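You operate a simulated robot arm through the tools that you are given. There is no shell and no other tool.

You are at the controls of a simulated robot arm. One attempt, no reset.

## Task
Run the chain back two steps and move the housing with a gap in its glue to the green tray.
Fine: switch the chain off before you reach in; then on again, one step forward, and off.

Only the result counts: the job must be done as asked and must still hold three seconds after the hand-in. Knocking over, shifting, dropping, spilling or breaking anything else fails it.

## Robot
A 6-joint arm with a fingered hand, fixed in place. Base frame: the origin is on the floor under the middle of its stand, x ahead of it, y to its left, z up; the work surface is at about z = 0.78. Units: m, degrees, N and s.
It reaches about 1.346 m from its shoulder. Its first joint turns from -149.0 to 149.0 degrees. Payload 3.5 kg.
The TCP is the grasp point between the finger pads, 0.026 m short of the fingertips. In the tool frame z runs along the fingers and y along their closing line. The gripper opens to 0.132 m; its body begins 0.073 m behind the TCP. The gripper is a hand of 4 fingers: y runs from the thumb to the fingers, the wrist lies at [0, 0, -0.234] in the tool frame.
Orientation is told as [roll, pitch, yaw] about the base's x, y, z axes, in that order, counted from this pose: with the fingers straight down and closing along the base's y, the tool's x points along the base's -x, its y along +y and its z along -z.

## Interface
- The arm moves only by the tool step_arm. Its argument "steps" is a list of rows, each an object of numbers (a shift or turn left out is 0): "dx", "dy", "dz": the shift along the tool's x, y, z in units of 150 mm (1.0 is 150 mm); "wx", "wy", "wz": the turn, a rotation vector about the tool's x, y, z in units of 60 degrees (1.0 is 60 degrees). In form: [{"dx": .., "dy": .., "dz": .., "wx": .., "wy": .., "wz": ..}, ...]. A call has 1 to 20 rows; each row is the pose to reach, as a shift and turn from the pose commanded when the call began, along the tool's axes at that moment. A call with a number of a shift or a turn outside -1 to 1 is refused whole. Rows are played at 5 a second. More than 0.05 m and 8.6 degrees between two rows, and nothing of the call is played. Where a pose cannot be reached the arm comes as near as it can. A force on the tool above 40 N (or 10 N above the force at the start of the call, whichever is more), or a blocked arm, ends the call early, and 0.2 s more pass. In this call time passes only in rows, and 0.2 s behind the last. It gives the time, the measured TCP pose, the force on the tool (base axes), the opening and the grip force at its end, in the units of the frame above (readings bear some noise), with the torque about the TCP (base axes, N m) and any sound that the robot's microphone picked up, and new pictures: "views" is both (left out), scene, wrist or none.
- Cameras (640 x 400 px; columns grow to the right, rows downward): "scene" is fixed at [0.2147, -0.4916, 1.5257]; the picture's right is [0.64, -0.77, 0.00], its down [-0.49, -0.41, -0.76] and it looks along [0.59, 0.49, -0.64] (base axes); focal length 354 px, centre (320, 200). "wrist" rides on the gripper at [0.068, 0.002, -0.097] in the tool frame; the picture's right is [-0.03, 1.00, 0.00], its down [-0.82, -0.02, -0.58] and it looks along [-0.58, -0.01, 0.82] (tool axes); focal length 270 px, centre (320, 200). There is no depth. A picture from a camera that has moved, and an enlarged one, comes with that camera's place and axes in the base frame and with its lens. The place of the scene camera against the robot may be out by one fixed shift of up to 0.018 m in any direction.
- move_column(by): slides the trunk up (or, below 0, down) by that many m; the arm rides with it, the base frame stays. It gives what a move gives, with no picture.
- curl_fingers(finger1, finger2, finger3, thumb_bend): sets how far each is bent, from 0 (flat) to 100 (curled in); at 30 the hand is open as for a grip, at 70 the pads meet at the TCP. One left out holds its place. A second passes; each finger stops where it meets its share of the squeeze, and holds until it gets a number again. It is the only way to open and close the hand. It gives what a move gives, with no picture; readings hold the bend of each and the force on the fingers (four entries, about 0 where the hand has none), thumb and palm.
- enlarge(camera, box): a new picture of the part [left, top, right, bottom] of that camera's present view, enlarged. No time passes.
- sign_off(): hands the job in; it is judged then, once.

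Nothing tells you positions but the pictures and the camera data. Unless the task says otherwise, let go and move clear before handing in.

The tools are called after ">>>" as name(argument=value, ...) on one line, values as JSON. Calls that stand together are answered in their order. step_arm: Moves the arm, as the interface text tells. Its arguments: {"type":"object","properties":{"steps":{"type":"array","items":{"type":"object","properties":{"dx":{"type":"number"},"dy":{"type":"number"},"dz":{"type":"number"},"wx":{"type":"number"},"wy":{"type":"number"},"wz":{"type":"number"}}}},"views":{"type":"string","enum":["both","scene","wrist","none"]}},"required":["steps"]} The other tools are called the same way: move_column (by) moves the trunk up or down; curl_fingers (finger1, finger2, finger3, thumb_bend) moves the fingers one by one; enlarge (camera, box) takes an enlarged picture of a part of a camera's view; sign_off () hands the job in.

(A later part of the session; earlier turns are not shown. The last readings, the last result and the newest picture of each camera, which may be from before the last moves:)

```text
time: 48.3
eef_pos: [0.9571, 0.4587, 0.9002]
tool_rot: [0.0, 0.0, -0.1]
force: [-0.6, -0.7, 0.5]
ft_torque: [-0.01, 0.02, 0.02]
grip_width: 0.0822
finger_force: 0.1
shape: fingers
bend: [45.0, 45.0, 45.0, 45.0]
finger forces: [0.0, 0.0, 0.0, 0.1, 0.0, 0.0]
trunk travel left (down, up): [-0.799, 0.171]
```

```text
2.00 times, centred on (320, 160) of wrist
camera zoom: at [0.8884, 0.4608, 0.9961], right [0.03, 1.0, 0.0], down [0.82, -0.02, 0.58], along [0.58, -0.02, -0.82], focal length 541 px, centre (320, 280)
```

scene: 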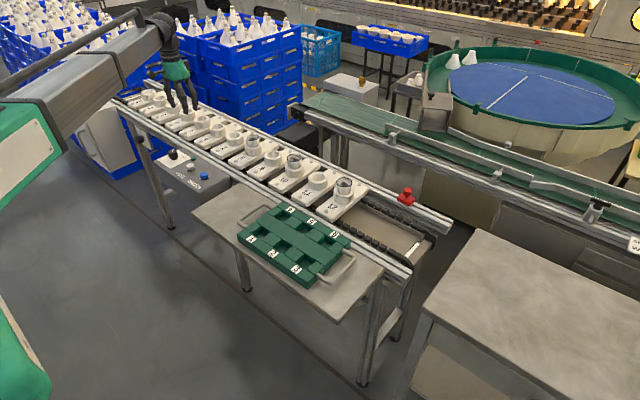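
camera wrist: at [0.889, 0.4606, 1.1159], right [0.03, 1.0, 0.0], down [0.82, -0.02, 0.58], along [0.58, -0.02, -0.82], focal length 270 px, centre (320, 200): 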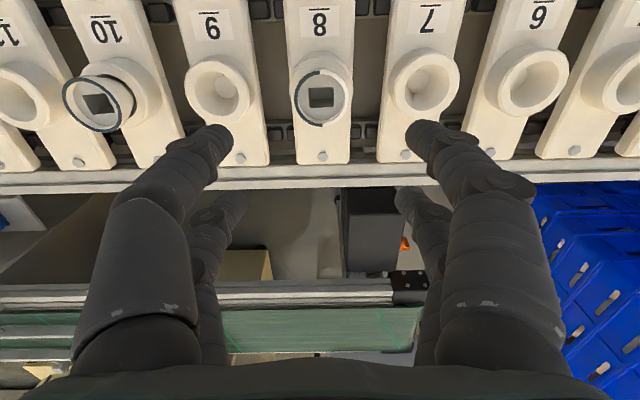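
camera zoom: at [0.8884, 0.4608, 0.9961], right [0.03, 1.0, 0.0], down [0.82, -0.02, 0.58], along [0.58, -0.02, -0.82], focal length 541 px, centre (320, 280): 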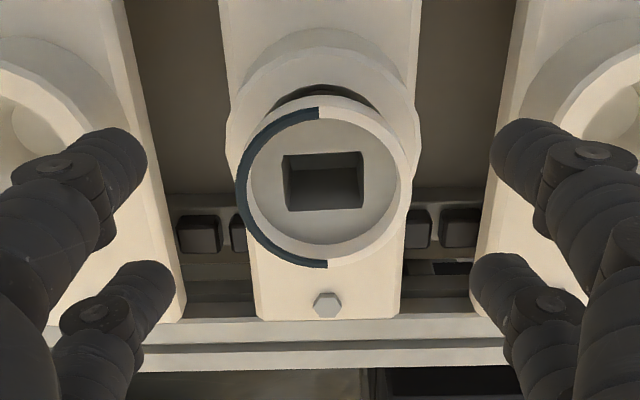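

Well centred. Lowering so the fingertips stop a few mm above the carrier boss, beside the housing's wall.

>>> move_column(by=-0.05)

>>> enlarge(camera="scene", box=[220, 110, 290, 170])

>>> enlarge(camera="wrist", box=[160, 60, 480, 260])

```text
time: 49.2
eef_pos: [0.9557, 0.4601, 0.85]
tool_rot: [-0.1, 0.0, -0.2]
force: [-0.6, -0.1, -0.2]
ft_torque: [0.02, -0.02, -0.02]
grip_width: 0.0823
finger_force: 0.0
shape: fingers
bend: [45.0, 45.0, 45.0, 45.0]
finger forces: [0.0, 0.0, 0.1, 0.0, 0.1, 0.0]
trunk travel left (down, up): [-0.749, 0.221]
```

```text
6.67 times, centred on (255, 140) of scene
camera zoom: at [0.2147, -0.4916, 1.5257], right [0.64, -0.77, 0.0], down [-0.49, -0.41, -0.76], along [0.59, 0.49, -0.64], focal length 2362 px, centre (753, 600)
```

zoom: 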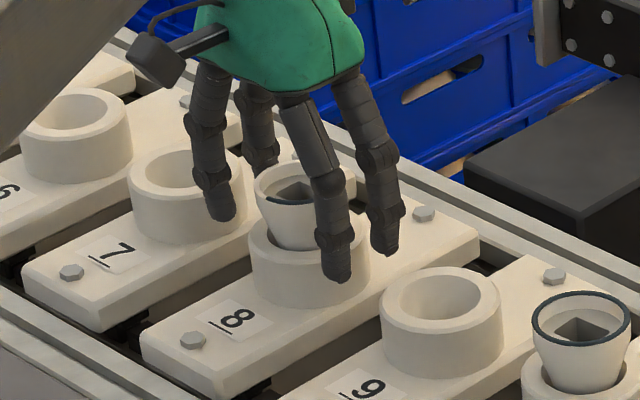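

```text
2.00 times, centred on (320, 160) of wrist
camera zoom: at [0.8884, 0.4607, 0.9461], right [0.03, 1.0, 0.0], down [0.82, -0.02, 0.58], along [0.58, -0.02, -0.82], focal length 541 px, centre (320, 280)
```

zoom: 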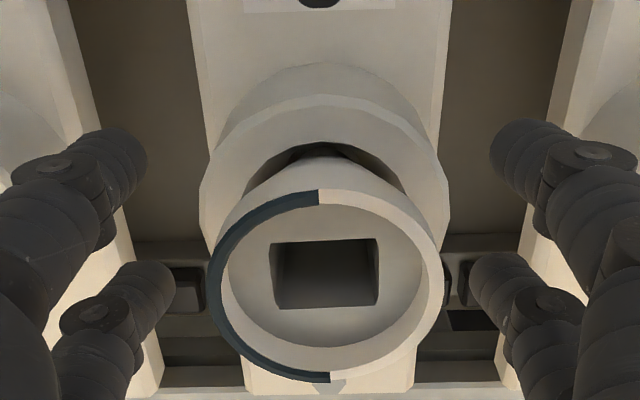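

Tips are just above the boss around the housing. Closing gradually.

>>> curl_fingers(finger1=58, finger2=58, finger3=58, thumb_bend=58)

>>> enlarge(camera="scene", box=[220, 110, 290, 170])

>>> enlarge(camera="wrist", box=[160, 60, 480, 260])

```text
time: 50.2
eef_pos: [0.9561, 0.4596, 0.8501]
tool_rot: [0.0, 0.1, -0.1]
force: [-0.1, 1.4, 0.5]
ft_torque: [0.04, -0.02, -0.06]
grip_width: 0.044
finger_force: 0.7
shape: fingers
bend: [56.0, 56.0, 57.0, 57.0]
finger forces: [0.3, 0.6, 0.0, 0.0, 0.1, 0.0]
trunk travel left (down, up): [-0.749, 0.221]
```

```text
6.67 times, centred on (255, 140) of scene
camera zoom: at [0.2147, -0.4916, 1.5257], right [0.64, -0.77, 0.0], down [-0.49, -0.41, -0.76], along [0.59, 0.49, -0.64], focal length 2362 px, centre (753, 600)
```

zoom: 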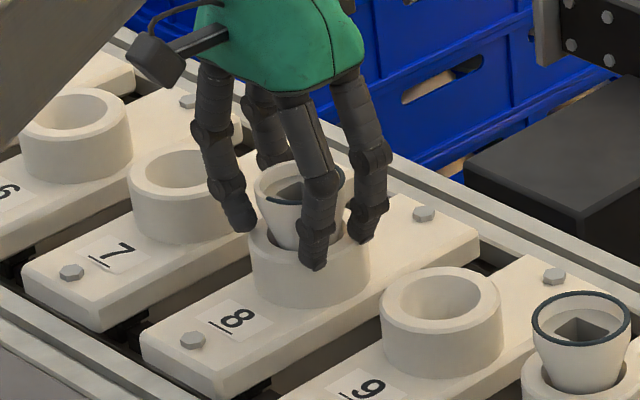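

```text
2.00 times, centred on (320, 160) of wrist
camera zoom: at [0.8884, 0.4608, 0.9461], right [0.03, 1.0, 0.0], down [0.82, -0.02, 0.58], along [0.58, -0.02, -0.82], focal length 541 px, centre (320, 280)
```

zoom: 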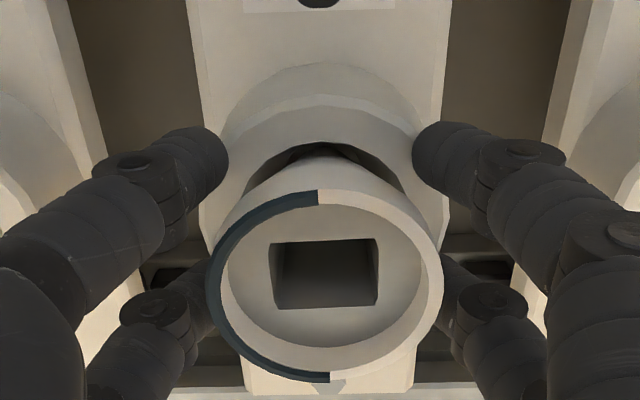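

The digits are starting to touch the housing's flared wall all around, with tips clear of the boss. Closing to a firm hold.

>>> curl_fingers(finger1=72, finger2=72, finger3=72, thumb_bend=72)

>>> enlarge(camera="scene", box=[220, 110, 290, 170])

>>> enlarge(camera="wrist", box=[160, 60, 480, 260])

```text
time: 51.2
eef_pos: [0.9559, 0.4599, 0.8494]
tool_rot: [0.0, 0.0, 0.0]
force: [-0.1, -0.6, 1.5]
ft_torque: [0.23, -0.08, 0.06]
grip_width: 0.0316
finger_force: 23.0
shape: fingers
bend: [59.0, 59.0, 60.0, 64.0]
finger forces: [12.9, 12.9, 8.7, 0.0, 11.2, 0.1]
trunk travel left (down, up): [-0.749, 0.221]
```

```text
6.67 times, centred on (255, 140) of scene
camera zoom: at [0.2147, -0.4916, 1.5257], right [0.64, -0.77, 0.0], down [-0.49, -0.41, -0.76], along [0.59, 0.49, -0.64], focal length 2362 px, centre (753, 600)
```

zoom: 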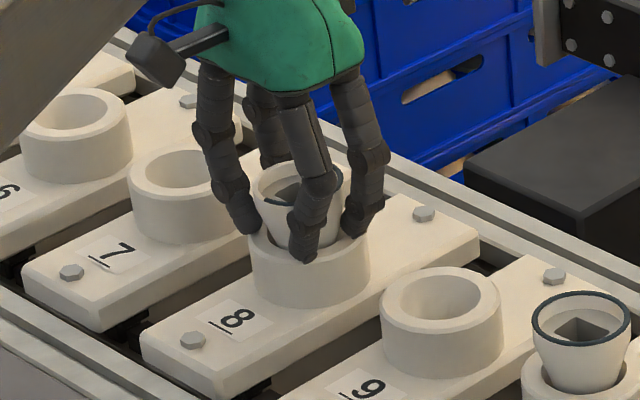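

```text
2.00 times, centred on (320, 160) of wrist
camera zoom: at [0.8883, 0.4607, 0.9462], right [0.03, 1.0, 0.0], down [0.82, -0.02, 0.58], along [0.58, -0.02, -0.82], focal length 541 px, centre (320, 280)
```

zoom: 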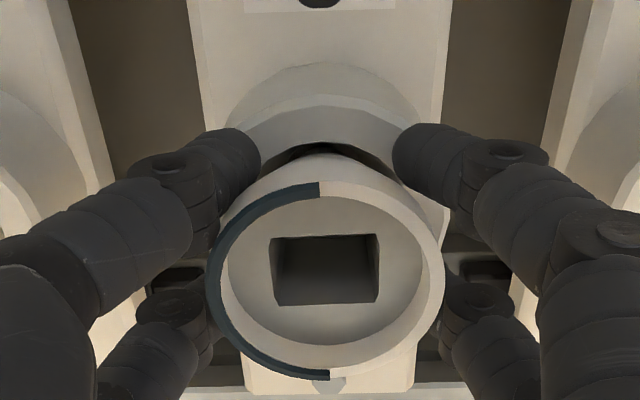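

All four digits hold the housing (about 9–13 N each). Lifting slightly to check it comes free.

>>> move_column(by=0.03)

>>> enlarge(camera="scene", box=[220, 100, 290, 160])

>>> enlarge(camera="wrist", box=[160, 60, 480, 260])

```text
time: 52.0
eef_pos: [0.957, 0.4593, 0.8791]
tool_rot: [0.0, 0.0, -0.1]
force: [0.1, -0.1, 0.2]
ft_torque: [-0.02, 0.0, 0.0]
grip_width: 0.0179
finger_force: 16.1
shape: fingers
bend: [63.0, 60.0, 64.0, 69.0]
finger forces: [6.6, 9.3, 6.5, 0.0, 8.8, 0.0]
trunk travel left (down, up): [-0.779, 0.191]
```

```text
6.67 times, centred on (255, 130) of scene
camera zoom: at [0.2147, -0.4916, 1.5257], right [0.64, -0.77, 0.0], down [-0.49, -0.41, -0.76], along [0.59, 0.49, -0.64], focal length 2362 px, centre (753, 667)
```

zoom: 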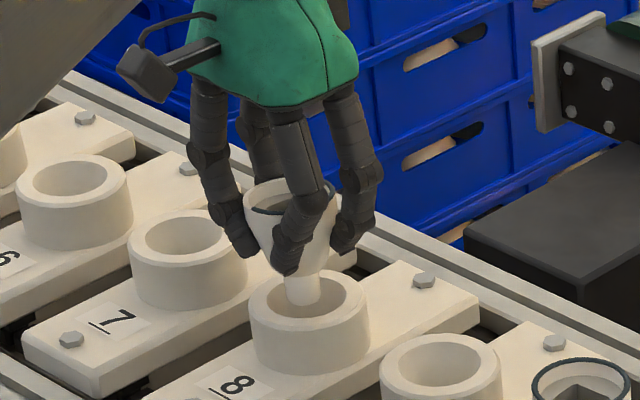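

```text
2.00 times, centred on (320, 160) of wrist
camera zoom: at [0.8886, 0.4609, 0.9759], right [0.03, 1.0, 0.0], down [0.82, -0.02, 0.58], along [0.58, -0.02, -0.82], focal length 541 px, centre (320, 280)
```

zoom: 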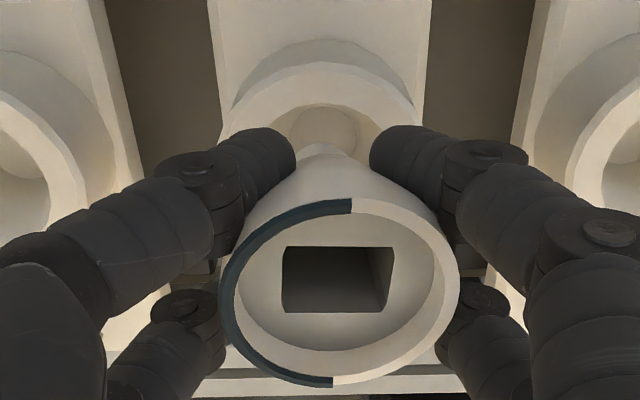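

The housing came free of carrier 8 with a slight tilt; it has a thin stem underneath. Raising further to inspect it.

>>> move_column(by=0.1)

>>> enlarge(camera="scene", box=[225, 70, 295, 130])

>>> enlarge(camera="wrist", box=[160, 60, 480, 260])

>>> enlarge(camera="scene", box=[230, 195, 370, 295])

```text
time: 53.3
eef_pos: [0.9562, 0.4586, 0.9809]
tool_rot: [0.1, -0.1, -0.2]
force: [0.7, 0.7, -0.7]
ft_torque: [-0.01, -0.03, -0.02]
grip_width: 0.0176
finger_force: 16.0
shape: fingers
bend: [63.0, 60.0, 64.0, 69.0]
finger forces: [6.6, 9.3, 6.4, 0.0, 8.8, 0.0]
trunk travel left (down, up): [-0.879, 0.091]
```

```text
6.67 times, centred on (260, 100) of scene
camera zoom: at [0.2147, -0.4916, 1.5257], right [0.64, -0.77, 0.0], down [-0.49, -0.41, -0.76], along [0.59, 0.49, -0.64], focal length 2362 px, centre (720, 867)
```

zoom: 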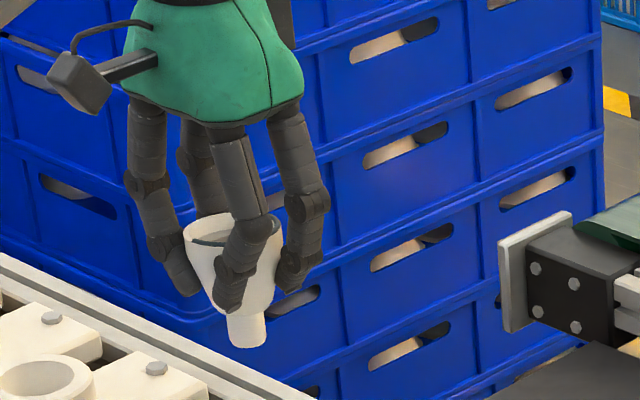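

```text
2.00 times, centred on (320, 160) of wrist
camera zoom: at [0.8885, 0.4609, 1.0759], right [0.03, 1.0, 0.0], down [0.82, -0.02, 0.58], along [0.58, -0.02, -0.82], focal length 541 px, centre (320, 280)
```

zoom: 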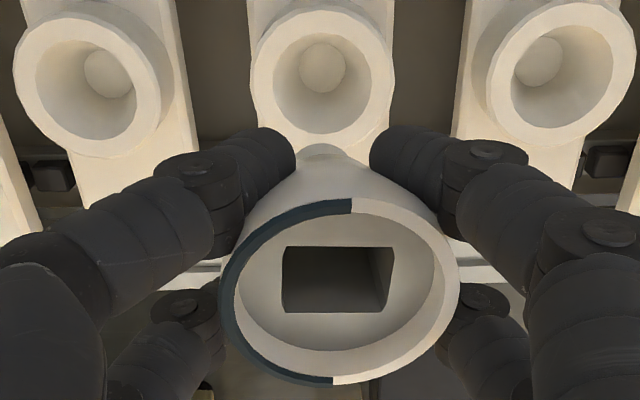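

```text
4.00 times, centred on (300, 245) of scene
camera zoom: at [0.2147, -0.4916, 1.5257], right [0.64, -0.77, 0.0], down [-0.49, -0.41, -0.76], along [0.59, 0.49, -0.64], focal length 1417 px, centre (400, 20)
```

zoom: 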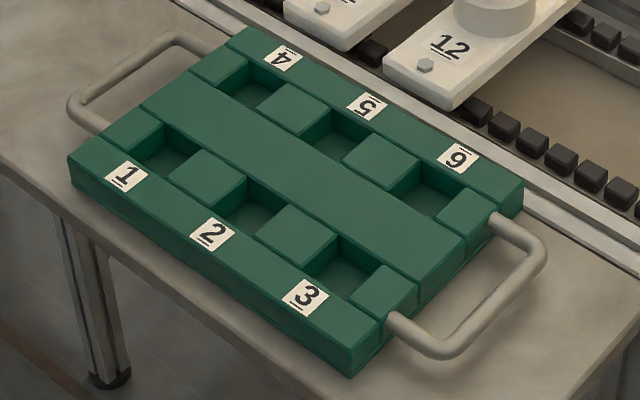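

The housing hangs nearly upright in the grip, about 62 mm tall with rim near TCP height. I'll carry it high and smoothly toward the tray.

>>> step_arm(steps=[{"dx": 0.08, "dy": -0.04}, {"dx": 0.25, "dy": -0.12}, {"dx": 0.42, "dy": -0.21}, {"dx": 0.59, "dy": -0.3}, {"dx": 0.76, "dy": -0.38}, {"dx": 0.92, "dy": -0.46}, {"dx": 1.0, "dy": -0.5}], views="none")

>>> step_arm(steps=[{"dx": 0.04, "dy": -0.08}, {"dx": 0.12, "dy": -0.25}, {"dx": 0.21, "dy": -0.42}, {"dx": 0.3, "dy": -0.59}, {"dx": 0.38, "dy": -0.76}, {"dx": 0.46, "dy": -0.92}, {"dx": 0.5, "dy": -1.0}], views="both")

```text
time: 54.9
eef_pos: [0.8058, 0.3854, 0.9819]
tool_rot: [0.0, 0.0, -0.1]
force: [1.3, 0.1, -0.3]
ft_torque: [-0.03, 0.02, 0.02]
grip_width: 0.0177
finger_force: 15.7
shape: fingers
bend: [63.0, 60.0, 64.0, 69.0]
finger forces: [6.7, 9.3, 6.3, 0.0, 8.9, 0.0]
trunk travel left (down, up): [-0.879, 0.091]
```

```text
time: 56.5
eef_pos: [0.7302, 0.2352, 0.98]
tool_rot: [0.1, 0.0, -0.1]
force: [0.2, -0.8, -0.8]
ft_torque: [0.01, 0.0, -0.01]
grip_width: 0.0177
finger_force: 15.3
shape: fingers
bend: [63.0, 60.0, 64.0, 69.0]
finger forces: [6.5, 9.1, 6.4, 0.0, 8.8, 0.1]
trunk travel left (down, up): [-0.879, 0.091]
camera wrist: at [0.6626, 0.2361, 1.0761], right [0.03, 1.0, 0.0], down [0.82, -0.02, 0.58], along [0.58, -0.02, -0.82], focal length 270 px, centre (320, 200)
```

scene: 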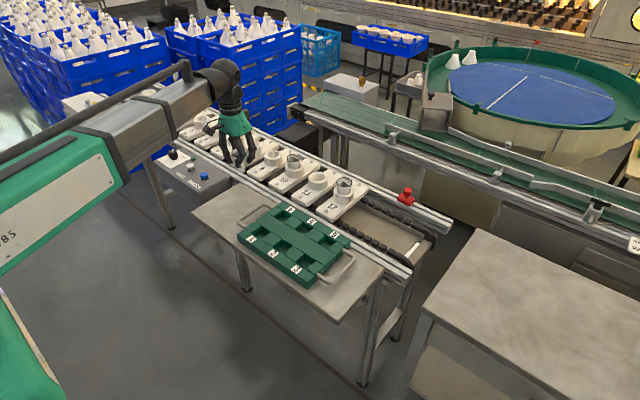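
wrist: 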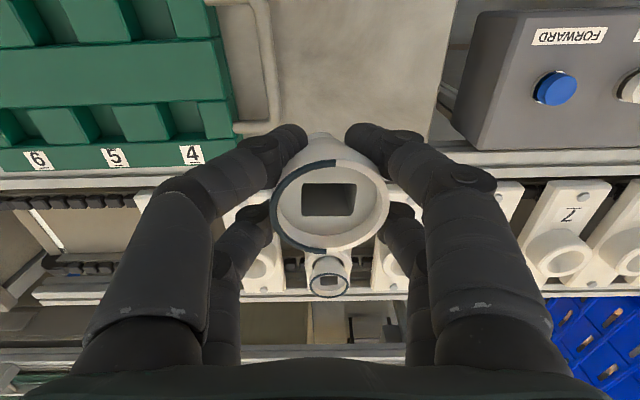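

The tray is coming into view; labels 4/5/6 sit near x 0.787, pitch about 0.085 m. I'll continue toward pocket 5.

>>> step_arm(steps=[{"dy": -0.08}, {"dy": -0.25}, {"dy": -0.42}, {"dy": -0.59}, {"dy": -0.76}, {"dy": -0.92}, {"dy": -1.0}], views="wrist")

>>> enlarge(camera="wrist", box=[120, 0, 440, 200])

```text
time: 58.1
eef_pos: [0.7297, 0.0847, 0.9799]
tool_rot: [0.0, 0.1, -0.1]
force: [0.3, -0.5, -0.4]
ft_torque: [-0.02, -0.02, -0.02]
grip_width: 0.0173
finger_force: 15.4
shape: fingers
bend: [63.0, 61.0, 64.0, 69.0]
finger forces: [6.5, 9.2, 6.5, 0.1, 8.5, 0.1]
trunk travel left (down, up): [-0.879, 0.091]
camera wrist: at [0.662, 0.0858, 1.076], right [0.03, 1.0, 0.0], down [0.82, -0.02, 0.58], along [0.58, -0.02, -0.82], focal length 270 px, centre (320, 200)
```

wrist: 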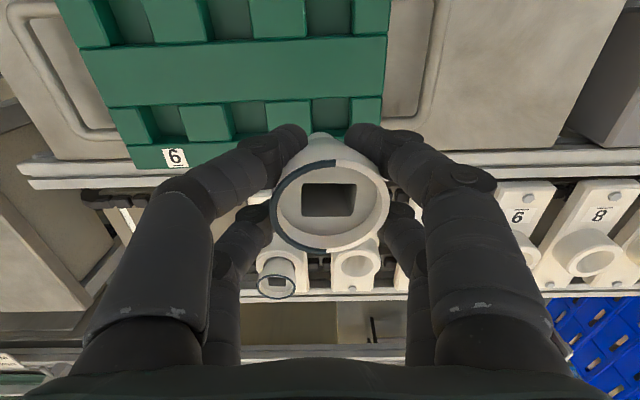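

```text
2.00 times, centred on (280, 100) of wrist
camera zoom: at [0.662, 0.0858, 1.076], right [0.03, 1.0, 0.0], down [0.82, -0.02, 0.58], along [0.58, -0.02, -0.82], focal length 541 px, centre (400, 400)
```

zoom: 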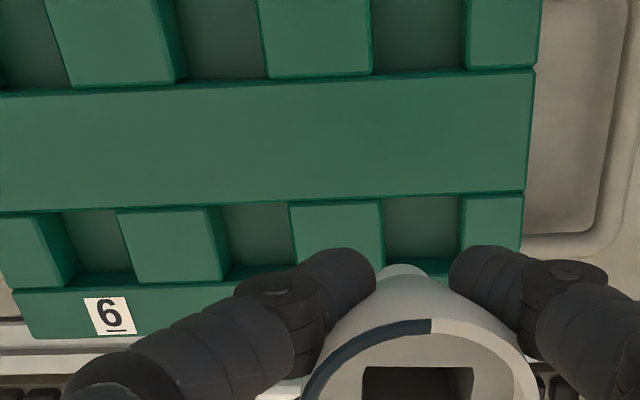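

Pockets are about 39 mm square; pocket 5's centre is near (0.7515, 0.0095), tray top z ≈ 0.812 and floor ≈ 0.79. I'll check the housing's hang from the scene camera before placing.

>>> enlarge(camera="scene", box=[235, 130, 325, 220])

>>> enlarge(camera="wrist", box=[260, 110, 400, 260])

```text
4.44 times, centred on (280, 175) of scene
camera zoom: at [0.2147, -0.4916, 1.5257], right [0.64, -0.77, 0.0], down [-0.49, -0.41, -0.76], along [0.59, 0.49, -0.64], focal length 1575 px, centre (498, 311)
```

zoom: 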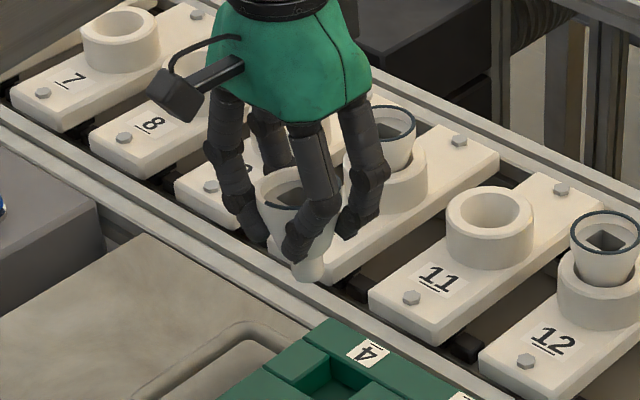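

```text
2.67 times, centred on (330, 185) of wrist
camera zoom: at [0.662, 0.0858, 1.076], right [0.03, 1.0, 0.0], down [0.82, -0.02, 0.58], along [0.58, -0.02, -0.82], focal length 721 px, centre (293, 240)
```

zoom: 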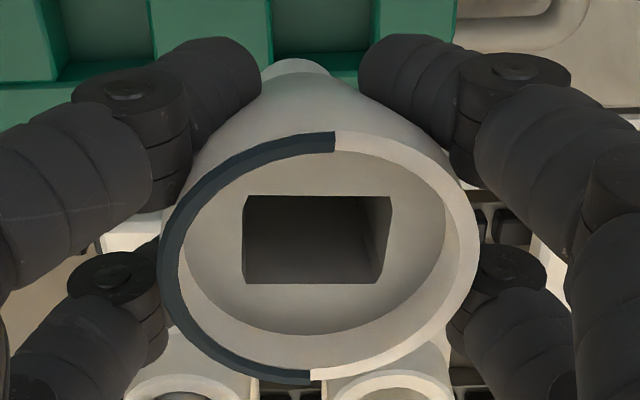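

The stem bottom hangs almost exactly under the TCP. Moving over pocket 5.

>>> step_arm(steps=[{"dx": -0.03, "dy": -0.1}, {"dx": -0.07, "dy": -0.25}, {"dx": -0.11, "dy": -0.4}, {"dx": -0.143, "dy": -0.517}], views="wrist")

>>> enlarge(camera="wrist", box=[160, 0, 480, 200])

>>> enlarge(camera="scene", box=[240, 150, 360, 270])

```text
time: 59.1
eef_pos: [0.7514, 0.0073, 0.9806]
tool_rot: [0.0, 0.1, 0.0]
force: [0.0, 0.5, -0.4]
ft_torque: [-0.02, 0.0, 0.01]
grip_width: 0.0174
finger_force: 15.1
shape: fingers
bend: [63.0, 61.0, 64.0, 69.0]
finger forces: [6.5, 9.2, 6.5, 0.0, 8.6, 0.0]
trunk travel left (down, up): [-0.879, 0.091]
camera wrist: at [0.6834, 0.0087, 1.076], right [0.03, 1.0, 0.0], down [0.82, -0.02, 0.58], along [0.58, -0.02, -0.82], focal length 270 px, centre (320, 200)
```

wrist: 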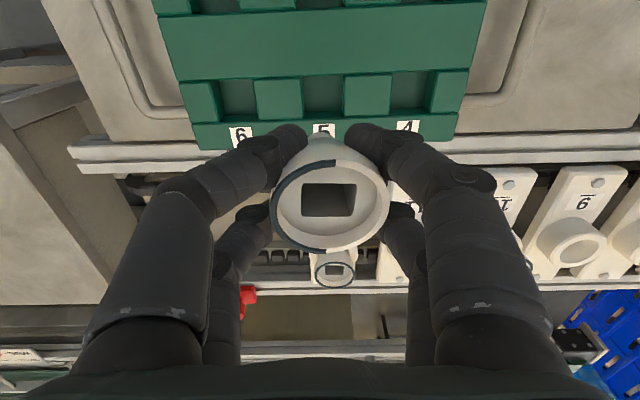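

```text
2.00 times, centred on (320, 100) of wrist
camera zoom: at [0.6834, 0.0087, 1.076], right [0.03, 1.0, 0.0], down [0.82, -0.02, 0.58], along [0.58, -0.02, -0.82], focal length 541 px, centre (320, 400)
```

zoom: 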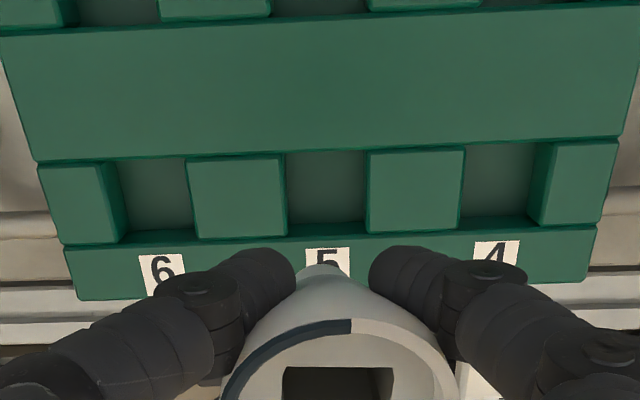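

```text
3.33 times, centred on (300, 210) of scene
camera zoom: at [0.2147, -0.4916, 1.5257], right [0.64, -0.77, 0.0], down [-0.49, -0.41, -0.76], along [0.59, 0.49, -0.64], focal length 1181 px, centre (387, 167)
```

zoom: 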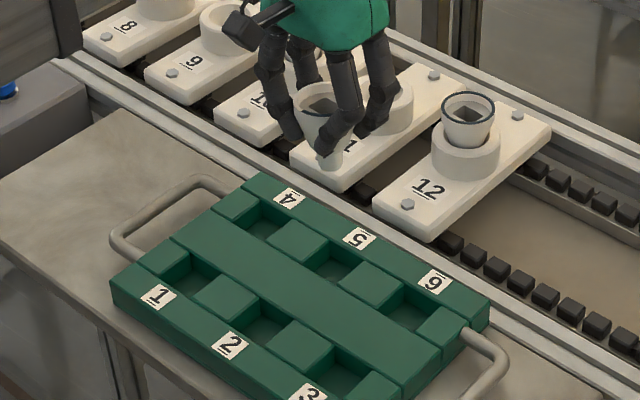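

Aligned over pocket 5. Lowering to just above the tray for a final check.

>>> move_column(by=-0.095)

>>> enlarge(camera="scene", box=[260, 180, 340, 250])

>>> enlarge(camera="wrist", box=[160, 40, 480, 240])

```text
time: 60.4
eef_pos: [0.7514, 0.0079, 0.8844]
tool_rot: [0.0, 0.0, -0.1]
force: [0.0, -0.1, 0.2]
ft_torque: [0.0, 0.02, 0.02]
grip_width: 0.0176
finger_force: 15.3
shape: fingers
bend: [63.0, 61.0, 64.0, 69.0]
finger forces: [6.5, 9.1, 6.6, 0.0, 8.6, 0.0]
trunk travel left (down, up): [-0.784, 0.186]
```

```text
5.71 times, centred on (300, 215) of scene
camera zoom: at [0.2147, -0.4916, 1.5257], right [0.64, -0.77, 0.0], down [-0.49, -0.41, -0.76], along [0.59, 0.49, -0.64], focal length 2025 px, centre (434, 114)
```

zoom: 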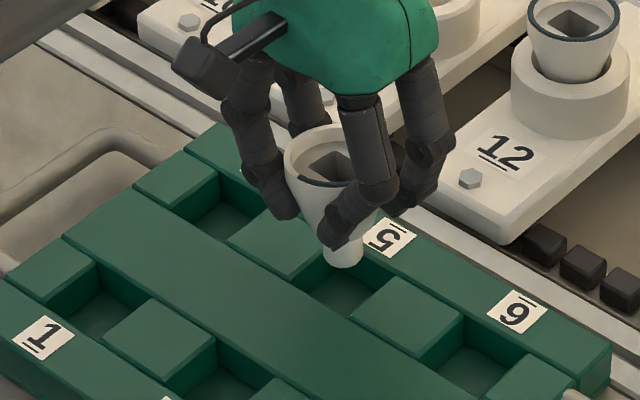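

```text
2.00 times, centred on (320, 140) of wrist
camera zoom: at [0.6832, 0.0087, 0.9811], right [0.03, 1.0, 0.0], down [0.82, -0.02, 0.58], along [0.58, -0.02, -0.82], focal length 541 px, centre (320, 320)
```

zoom: 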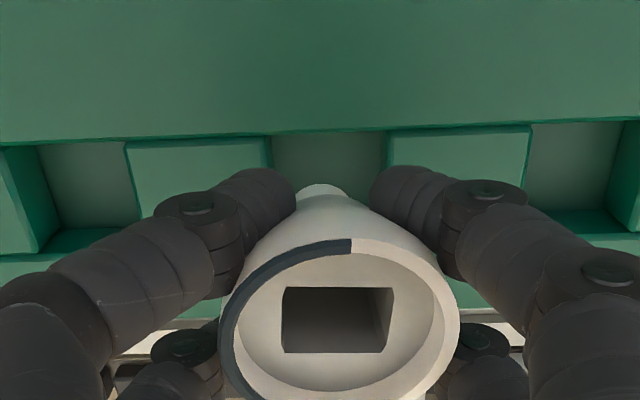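

Stem is right over pocket 5. Continuing down in small moves until the housing touches the floor.

>>> move_column(by=-0.028)

>>> enlarge(camera="scene", box=[260, 180, 340, 250])

```text
time: 61.1
eef_pos: [0.7504, 0.0061, 0.8566]
tool_rot: [0.0, 0.0, -0.1]
force: [0.4, 0.5, -0.6]
ft_torque: [-0.03, 0.02, 0.02]
grip_width: 0.0174
finger_force: 15.3
shape: fingers
bend: [63.0, 61.0, 64.0, 69.0]
finger forces: [6.5, 9.2, 6.5, 0.0, 8.6, 0.0]
trunk travel left (down, up): [-0.756, 0.214]
```

```text
5.71 times, centred on (300, 215) of scene
camera zoom: at [0.2147, -0.4916, 1.5257], right [0.64, -0.77, 0.0], down [-0.49, -0.41, -0.76], along [0.59, 0.49, -0.64], focal length 2025 px, centre (434, 114)
```

zoom: 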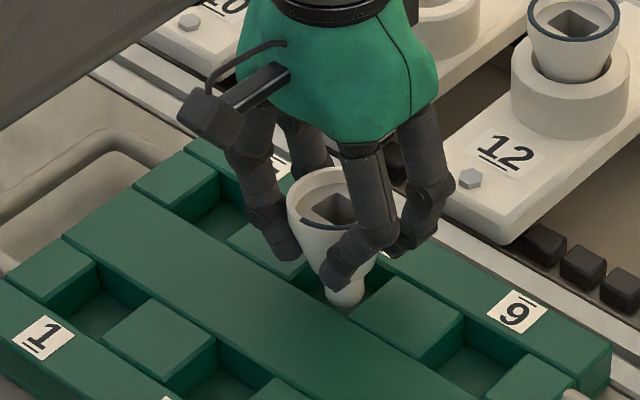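

Still no contact; the stem is a few mm above the pocket floor. Lowering gently.

>>> move_column(by=-0.004)

>>> move_column(by=-0.002)

>>> enlarge(camera="scene", box=[280, 200, 330, 245])

```text
time: 61.7
eef_pos: [0.7518, 0.0079, 0.8522]
tool_rot: [0.0, 0.0, -0.1]
force: [0.1, 0.3, -0.7]
ft_torque: [-0.02, -0.01, -0.02]
grip_width: 0.0172
finger_force: 15.1
shape: fingers
bend: [63.0, 61.0, 64.0, 69.0]
finger forces: [6.5, 9.0, 6.4, 0.0, 8.6, 0.1]
trunk travel left (down, up): [-0.752, 0.218]
```

```text
time: 62.2
eef_pos: [0.751, 0.0076, 0.8519]
tool_rot: [0.1, 0.0, 0.0]
force: [-0.2, 0.1, -0.6]
ft_torque: [0.01, 0.02, 0.0]
grip_width: 0.0177
finger_force: 15.5
shape: fingers
bend: [63.0, 61.0, 64.0, 69.0]
finger forces: [6.5, 9.1, 6.5, 0.1, 8.6, 0.0]
trunk travel left (down, up): [-0.75, 0.22]
```

```text
8.89 times, centred on (305, 222) of scene
camera zoom: at [0.2147, -0.4916, 1.5257], right [0.64, -0.77, 0.0], down [-0.49, -0.41, -0.76], along [0.59, 0.49, -0.64], focal length 3150 px, centre (453, 0)
```

zoom: 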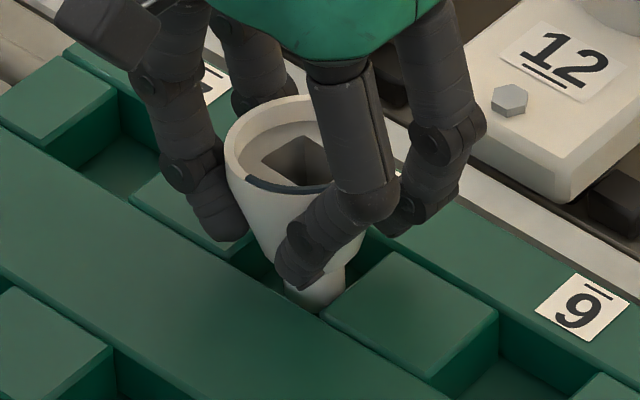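

No contact yet; continuing in 2 mm steps.

>>> move_column(by=-0.002)

>>> move_column(by=-0.002)

>>> enlarge(camera="scene", box=[280, 200, 330, 245])

>>> enlarge(camera="wrist", box=[160, 60, 480, 260])

```text
time: 62.7
eef_pos: [0.7516, 0.0079, 0.8498]
tool_rot: [-0.1, 0.0, -0.1]
force: [-0.1, -0.3, -0.7]
ft_torque: [0.0, 0.03, -0.04]
grip_width: 0.0174
finger_force: 14.8
shape: fingers
bend: [63.0, 61.0, 64.0, 69.0]
finger forces: [6.4, 9.2, 6.5, 0.1, 8.6, 0.0]
trunk travel left (down, up): [-0.748, 0.222]
```

```text
time: 63.2
eef_pos: [0.7509, 0.0076, 0.848]
tool_rot: [0.0, 0.0, -0.1]
force: [-0.3, -0.1, -1.4]
ft_torque: [0.02, -0.01, -0.04]
grip_width: 0.0175
finger_force: 15.6
shape: fingers
bend: [63.0, 61.0, 64.0, 69.0]
finger forces: [6.5, 9.1, 6.4, 0.0, 8.5, 0.0]
trunk travel left (down, up): [-0.746, 0.224]
```

```text
8.89 times, centred on (305, 222) of scene
camera zoom: at [0.2147, -0.4916, 1.5257], right [0.64, -0.77, 0.0], down [-0.49, -0.41, -0.76], along [0.59, 0.49, -0.64], focal length 3150 px, centre (453, 0)
```

zoom: 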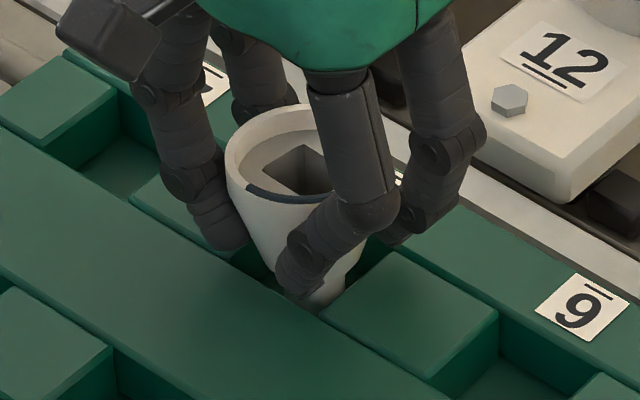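

```text
2.00 times, centred on (320, 160) of wrist
camera zoom: at [0.6832, 0.0087, 0.943], right [0.03, 1.0, 0.0], down [0.82, -0.02, 0.58], along [0.58, -0.02, -0.82], focal length 541 px, centre (320, 280)
```

zoom: 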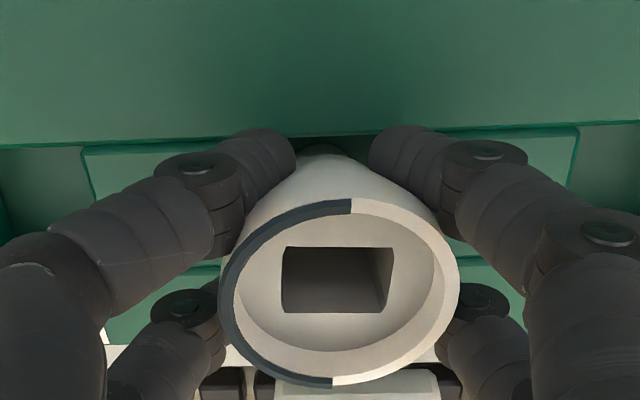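

Still free. Continuing carefully.

>>> move_column(by=-0.002)

>>> move_column(by=-0.002)

>>> enlarge(camera="scene", box=[280, 200, 330, 245])

```text
time: 63.7
eef_pos: [0.7506, 0.0071, 0.8453]
tool_rot: [0.0, -0.1, -0.1]
force: [0.2, -0.3, 3.9]
ft_torque: [0.07, 0.0, 0.03]
grip_width: 0.0172
finger_force: 15.1
shape: fingers
bend: [63.0, 61.0, 64.0, 69.0]
finger forces: [6.2, 9.0, 6.8, 0.0, 8.7, 0.0]
trunk travel left (down, up): [-0.744, 0.226]
```

```text
time: 64.3
eef_pos: [0.7507, 0.008, 0.8434]
tool_rot: [0.0, 0.0, -0.1]
force: [-0.4, -1.5, 9.3]
ft_torque: [-0.02, 0.0, -0.02]
grip_width: 0.0166
finger_force: 14.9
shape: fingers
bend: [64.0, 62.0, 65.0, 69.0]
finger forces: [5.9, 8.1, 7.1, 0.0, 8.6, 0.1]
trunk travel left (down, up): [-0.742, 0.228]
```

```text
8.89 times, centred on (305, 222) of scene
camera zoom: at [0.2147, -0.4916, 1.5257], right [0.64, -0.77, 0.0], down [-0.49, -0.41, -0.76], along [0.59, 0.49, -0.64], focal length 3150 px, centre (453, 0)
```

zoom: 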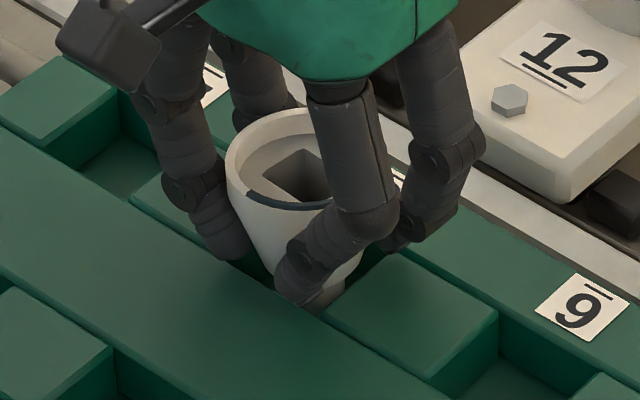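

The housing is on the pocket floor (about 9 N). I'll ease off slightly, then open the digits evenly by a small amount.

>>> move_column(by=0.002)

>>> curl_fingers(finger1=60, finger2=58, finger3=61, thumb_bend=65)

>>> enlarge(camera="scene", box=[280, 200, 330, 245])

>>> enlarge(camera="wrist", box=[160, 60, 480, 260])

```text
time: 64.8
eef_pos: [0.7523, 0.0068, 0.8445]
tool_rot: [0.0, 0.0, -0.1]
force: [-1.0, -0.4, 0.0]
ft_torque: [-0.02, -0.03, -0.01]
grip_width: 0.0161
finger_force: 16.7
shape: fingers
bend: [64.0, 62.0, 64.0, 69.0]
finger forces: [6.8, 9.3, 7.7, 0.0, 8.6, 0.0]
trunk travel left (down, up): [-0.744, 0.226]
```

```text
time: 65.8
eef_pos: [0.7529, 0.0073, 0.8458]
tool_rot: [0.0, 0.0, -0.1]
force: [0.5, -0.1, -0.7]
ft_torque: [0.02, -0.02, -0.02]
grip_width: 0.0239
finger_force: 0.0
shape: fingers
bend: [60.0, 57.0, 61.0, 65.0]
finger forces: [0.0, 0.0, 0.0, 0.1, 0.1, 0.0]
trunk travel left (down, up): [-0.744, 0.226]
```

```text
8.89 times, centred on (305, 222) of scene
camera zoom: at [0.2147, -0.4916, 1.5257], right [0.64, -0.77, 0.0], down [-0.49, -0.41, -0.76], along [0.59, 0.49, -0.64], focal length 3150 px, centre (453, 0)
```

zoom: 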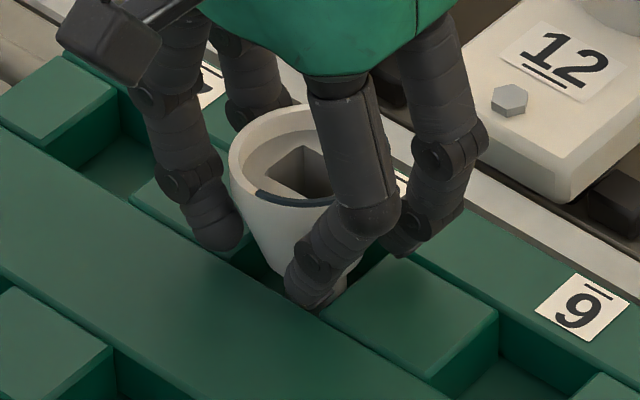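

```text
2.00 times, centred on (320, 160) of wrist
camera zoom: at [0.6832, 0.0087, 0.941], right [0.03, 1.0, 0.0], down [0.82, -0.02, 0.58], along [0.58, -0.02, -0.82], focal length 541 px, centre (320, 280)
```

zoom: 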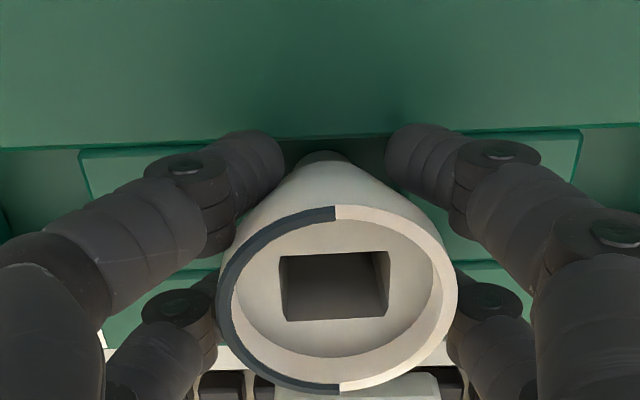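

Grip force is zero and the housing stands upright in the pocket. Opening wider before rising.

>>> curl_fingers(finger1=44, finger2=44, finger3=44, thumb_bend=44)

>>> enlarge(camera="scene", box=[270, 190, 340, 250])

>>> enlarge(camera="wrist", box=[160, 60, 480, 260])

```text
time: 66.8
eef_pos: [0.7516, 0.0083, 0.8465]
tool_rot: [0.1, 0.0, -0.2]
force: [-0.3, 0.2, -0.6]
ft_torque: [-0.02, -0.02, 0.0]
grip_width: 0.0856
finger_force: 0.2
shape: fingers
bend: [44.0, 44.0, 44.0, 44.0]
finger forces: [0.0, 0.0, 0.1, 0.0, 0.0, 0.0]
trunk travel left (down, up): [-0.744, 0.226]
```

```text
6.67 times, centred on (305, 220) of scene
camera zoom: at [0.2147, -0.4916, 1.5257], right [0.64, -0.77, 0.0], down [-0.49, -0.41, -0.76], along [0.59, 0.49, -0.64], focal length 2362 px, centre (420, 67)
```

zoom: 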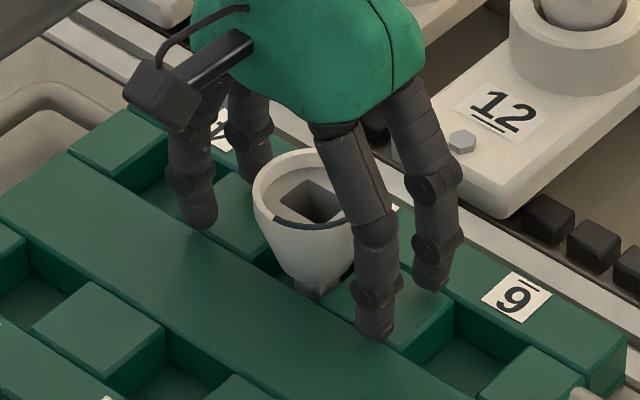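

```text
2.00 times, centred on (320, 160) of wrist
camera zoom: at [0.6832, 0.0087, 0.941], right [0.03, 1.0, 0.0], down [0.82, -0.02, 0.58], along [0.58, -0.02, -0.82], focal length 541 px, centre (320, 280)
```

zoom: 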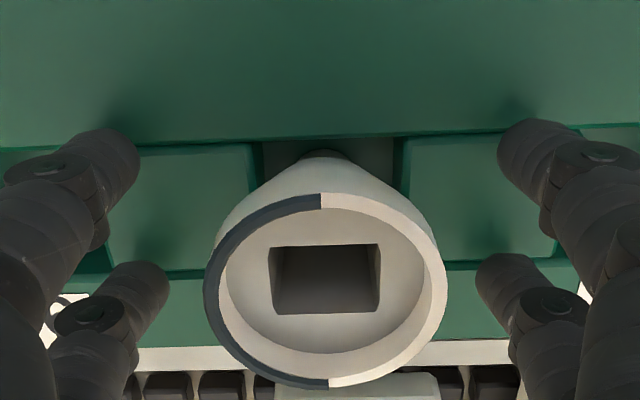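

The housing stands upright in pocket 5 and the hand is clear of it. Rising, then back to the knob for the ON / FORWARD / OFF sequence.

>>> move_column(by=0.16)

>>> step_arm(steps=[{"dy": 0.25}, {"dy": 0.5}, {"dy": 0.75}, {"dy": 1.0}], views="wrist")

>>> enlarge(camera="scene", box=[240, 180, 360, 280])

```text
time: 68.6
eef_pos: [0.7515, 0.0072, 1.0053]
tool_rot: [0.0, 0.1, -0.2]
force: [-0.5, -0.3, 0.7]
ft_torque: [-0.03, 0.02, 0.02]
grip_width: 0.0858
finger_force: 0.0
shape: fingers
bend: [44.0, 44.0, 44.0, 44.0]
finger forces: [0.1, 0.0, 0.1, 0.0, 0.0, 0.0]
trunk travel left (down, up): [-0.904, 0.066]
```

```text
time: 69.6
eef_pos: [0.7532, 0.1577, 1.0049]
tool_rot: [0.0, 0.0, -0.2]
force: [0.3, 0.0, 0.3]
ft_torque: [0.0, 0.02, -0.02]
grip_width: 0.086
finger_force: 0.0
shape: fingers
bend: [44.0, 44.0, 44.0, 44.0]
finger forces: [0.0, 0.0, 0.0, 0.1, 0.0, 0.1]
trunk travel left (down, up): [-0.904, 0.066]
camera wrist: at [0.6845, 0.1592, 1.101], right [0.03, 1.0, 0.0], down [0.82, -0.02, 0.58], along [0.58, -0.02, -0.82], focal length 270 px, centre (320, 200)
```

wrist: 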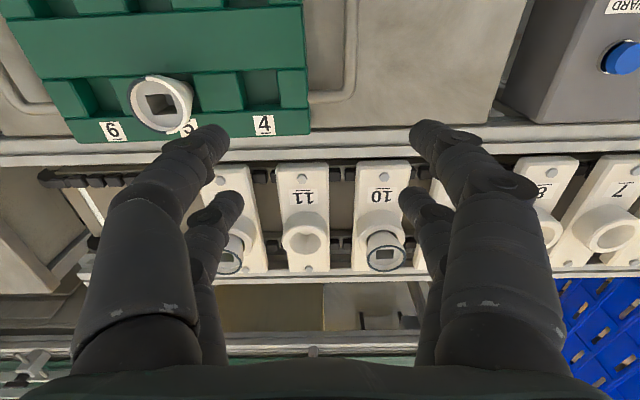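

```text
4.00 times, centred on (300, 230) of scene
camera zoom: at [0.2147, -0.4916, 1.5257], right [0.64, -0.77, 0.0], down [-0.49, -0.41, -0.76], along [0.59, 0.49, -0.64], focal length 1417 px, centre (400, 80)
```

zoom: 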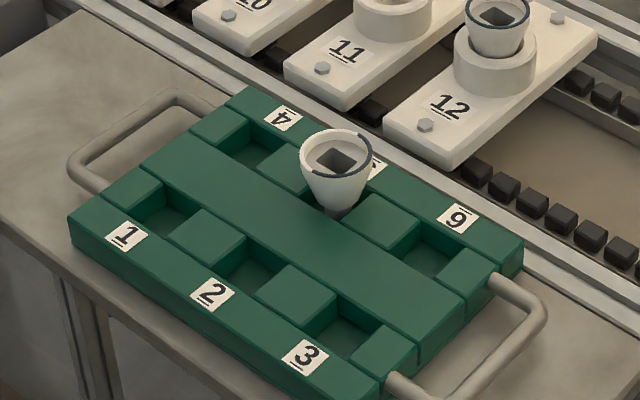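

Housing is in place in the tray. Travelling back to the knob at height.

>>> step_arm(steps=[{"dy": 0.25}, {"dy": 0.5}, {"dy": 0.75}, {"dy": 1.0}], views="none")

>>> step_arm(steps=[{"dy": 0.25}, {"dy": 0.5}, {"dy": 0.75}, {"dy": 1.0}], views="none")

>>> step_arm(steps=[{"dy": 0.25}, {"dy": 0.5}, {"dy": 0.75}, {"dy": 1.0}], views="none")

>>> step_arm(steps=[{"dx": 0.04, "dy": 0.1, "wz": -0.11}, {"dx": 0.08, "dy": 0.2, "wz": -0.22}, {"dx": 0.117, "dy": 0.3, "wz": -0.33}, {"dx": 0.117, "dy": 0.376, "wz": -0.44}, {"dx": 0.117, "dy": 0.376, "wz": -0.55}, {"dx": 0.117, "dy": 0.376, "wz": -0.652}], views="wrist")

```text
time: 70.6
eef_pos: [0.7524, 0.3087, 1.005]
tool_rot: [0.0, 0.0, -0.2]
force: [0.5, 0.7, 0.1]
ft_torque: [-0.02, 0.01, -0.03]
grip_width: 0.0859
finger_force: 0.0
shape: fingers
bend: [44.0, 44.0, 44.0, 44.0]
finger forces: [0.0, 0.0, 0.0, 0.0, 0.1, 0.0]
trunk travel left (down, up): [-0.904, 0.066]
```

```text
time: 71.6
eef_pos: [0.7528, 0.4589, 1.0046]
tool_rot: [0.0, 0.0, 0.0]
force: [-0.1, -0.5, 1.1]
ft_torque: [-0.02, -0.03, -0.03]
grip_width: 0.0857
finger_force: 0.0
shape: fingers
bend: [44.0, 44.0, 44.0, 44.0]
finger forces: [0.0, 0.0, 0.0, 0.1, 0.1, 0.0]
trunk travel left (down, up): [-0.904, 0.066]
```

```text
time: 72.6
eef_pos: [0.7543, 0.6092, 1.0052]
tool_rot: [0.0, 0.1, 0.0]
force: [-0.2, 0.1, 0.3]
ft_torque: [0.0, -0.02, -0.01]
grip_width: 0.0859
finger_force: 0.0
shape: fingers
bend: [44.0, 44.0, 44.0, 44.0]
finger forces: [0.0, 0.0, 0.0, 0.0, 0.1, 0.0]
trunk travel left (down, up): [-0.904, 0.066]
```

```text
time: 74.0
eef_pos: [0.7356, 0.6639, 1.0052]
tool_rot: [0.0, 0.0, 39.1]
force: [0.3, 0.1, -0.1]
ft_torque: [0.02, 0.0, 0.03]
grip_width: 0.0857
finger_force: 0.2
shape: fingers
bend: [44.0, 44.0, 44.0, 44.0]
finger forces: [0.0, 0.1, 0.0, 0.0, 0.0, 0.0]
trunk travel left (down, up): [-0.904, 0.066]
camera wrist: at [0.6812, 0.6214, 1.1011], right [-0.61, 0.79, 0.0], down [0.65, 0.5, 0.58], along [0.46, 0.35, -0.82], focal length 270 px, centre (320, 200)
```

wrist: 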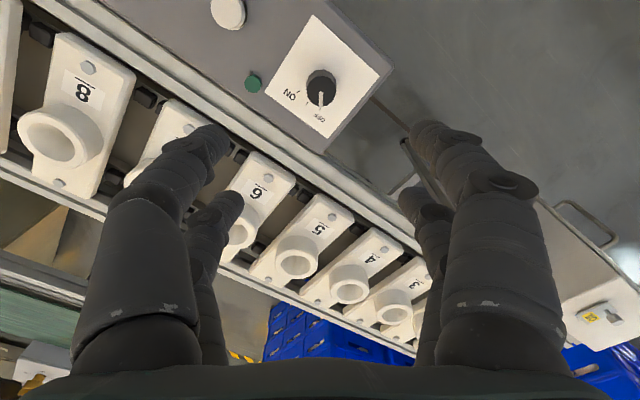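

Over the knob again at the OFF angle. Narrowing the grip and lowering to the same gripping height.

>>> curl_fingers(finger1=54, finger2=54, finger3=54, thumb_bend=54)

>>> move_column(by=-0.145)

>>> enlarge(camera="wrist", box=[160, 60, 480, 260])

```text
time: 75.0
eef_pos: [0.7363, 0.6636, 1.0043]
tool_rot: [-0.1, 0.0, 39.0]
force: [0.5, -0.7, -0.9]
ft_torque: [-0.02, -0.02, -0.02]
grip_width: 0.0527
finger_force: 0.2
shape: fingers
bend: [54.0, 54.0, 54.0, 54.0]
finger forces: [0.1, 0.0, 0.0, 0.0, 0.0, 0.0]
trunk travel left (down, up): [-0.904, 0.066]
```

```text
time: 76.7
eef_pos: [0.7354, 0.664, 0.8595]
tool_rot: [-0.1, 0.1, 39.0]
force: [-0.6, 0.0, 0.0]
ft_torque: [-0.01, 0.0, -0.01]
grip_width: 0.0532
finger_force: 0.0
shape: fingers
bend: [54.0, 54.0, 54.0, 54.0]
finger forces: [0.0, 0.1, 0.0, 0.0, 0.0, 0.0]
trunk travel left (down, up): [-0.759, 0.211]
```

```text
2.00 times, centred on (320, 160) of wrist
camera zoom: at [0.6811, 0.6214, 0.9561], right [-0.61, 0.79, 0.0], down [0.65, 0.5, 0.58], along [0.46, 0.35, -0.82], focal length 541 px, centre (320, 280)
```

zoom: 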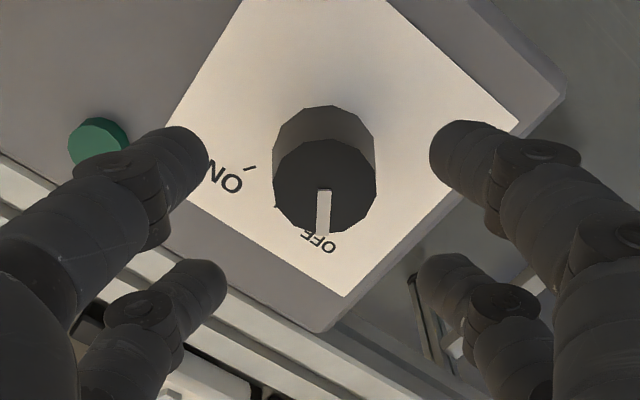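

Aligned as before. Down 40 mm, grip, and turn to ON.

>>> move_column(by=-0.04)

>>> curl_fingers(finger1=80, finger2=80, finger3=80, thumb_bend=80)

>>> step_arm(steps=[{"wz": 0.1}, {"wz": 0.2}, {"wz": 0.3}, {"wz": 0.4}, {"wz": 0.5}, {"wz": 0.6}, {"wz": 0.65}], views="none")

>>> enlarge(camera="wrist", box=[160, 60, 480, 260])

```text
time: 77.5
eef_pos: [0.7352, 0.6636, 0.8197]
tool_rot: [0.0, 0.0, 39.0]
force: [0.2, 0.4, -0.7]
ft_torque: [0.01, 0.02, -0.01]
grip_width: 0.0531
finger_force: 0.0
shape: fingers
bend: [54.0, 54.0, 54.0, 54.0]
finger forces: [0.0, 0.1, 0.0, 0.0, 0.0, 0.0]
trunk travel left (down, up): [-0.719, 0.251]
```

```text
time: 78.5
eef_pos: [0.7358, 0.6629, 0.8183]
tool_rot: [0.0, 0.1, 39.0]
force: [-4.0, -4.7, -11.8]
ft_torque: [0.02, 0.05, 0.06]
grip_width: 0.0061
finger_force: 19.1
shape: fingers
bend: [69.0, 68.0, 71.0, 72.0]
finger forces: [8.9, 9.4, 7.0, 0.0, 13.0, 0.0]
trunk travel left (down, up): [-0.719, 0.251]
```

```text
time: 80.2
eef_pos: [0.7354, 0.6654, 0.8197]
tool_rot: [0.1, 0.2, -0.1]
force: [-10.7, -5.9, -12.5]
ft_torque: [-0.07, 0.08, 0.01]
grip_width: 0.0061
finger_force: 19.9
shape: fingers
bend: [69.0, 68.0, 71.0, 72.0]
finger forces: [9.2, 7.2, 7.4, 0.0, 16.4, 0.0]
trunk travel left (down, up): [-0.719, 0.251]
```

```text
2.00 times, centred on (320, 160) of wrist
camera zoom: at [0.6667, 0.6657, 0.9156], right [0.03, 1.0, 0.0], down [0.82, -0.02, 0.58], along [0.58, -0.02, -0.82], focal length 541 px, centre (320, 280)
```

zoom: 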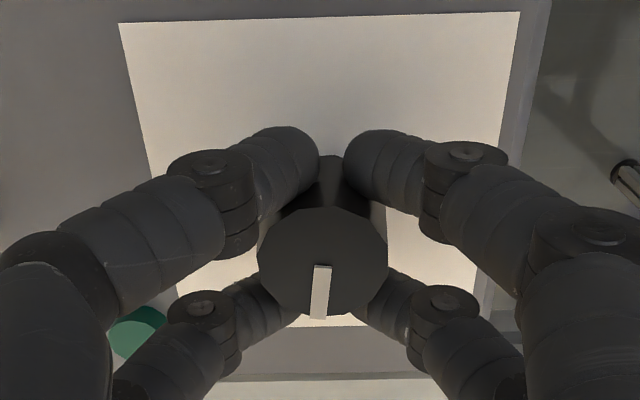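

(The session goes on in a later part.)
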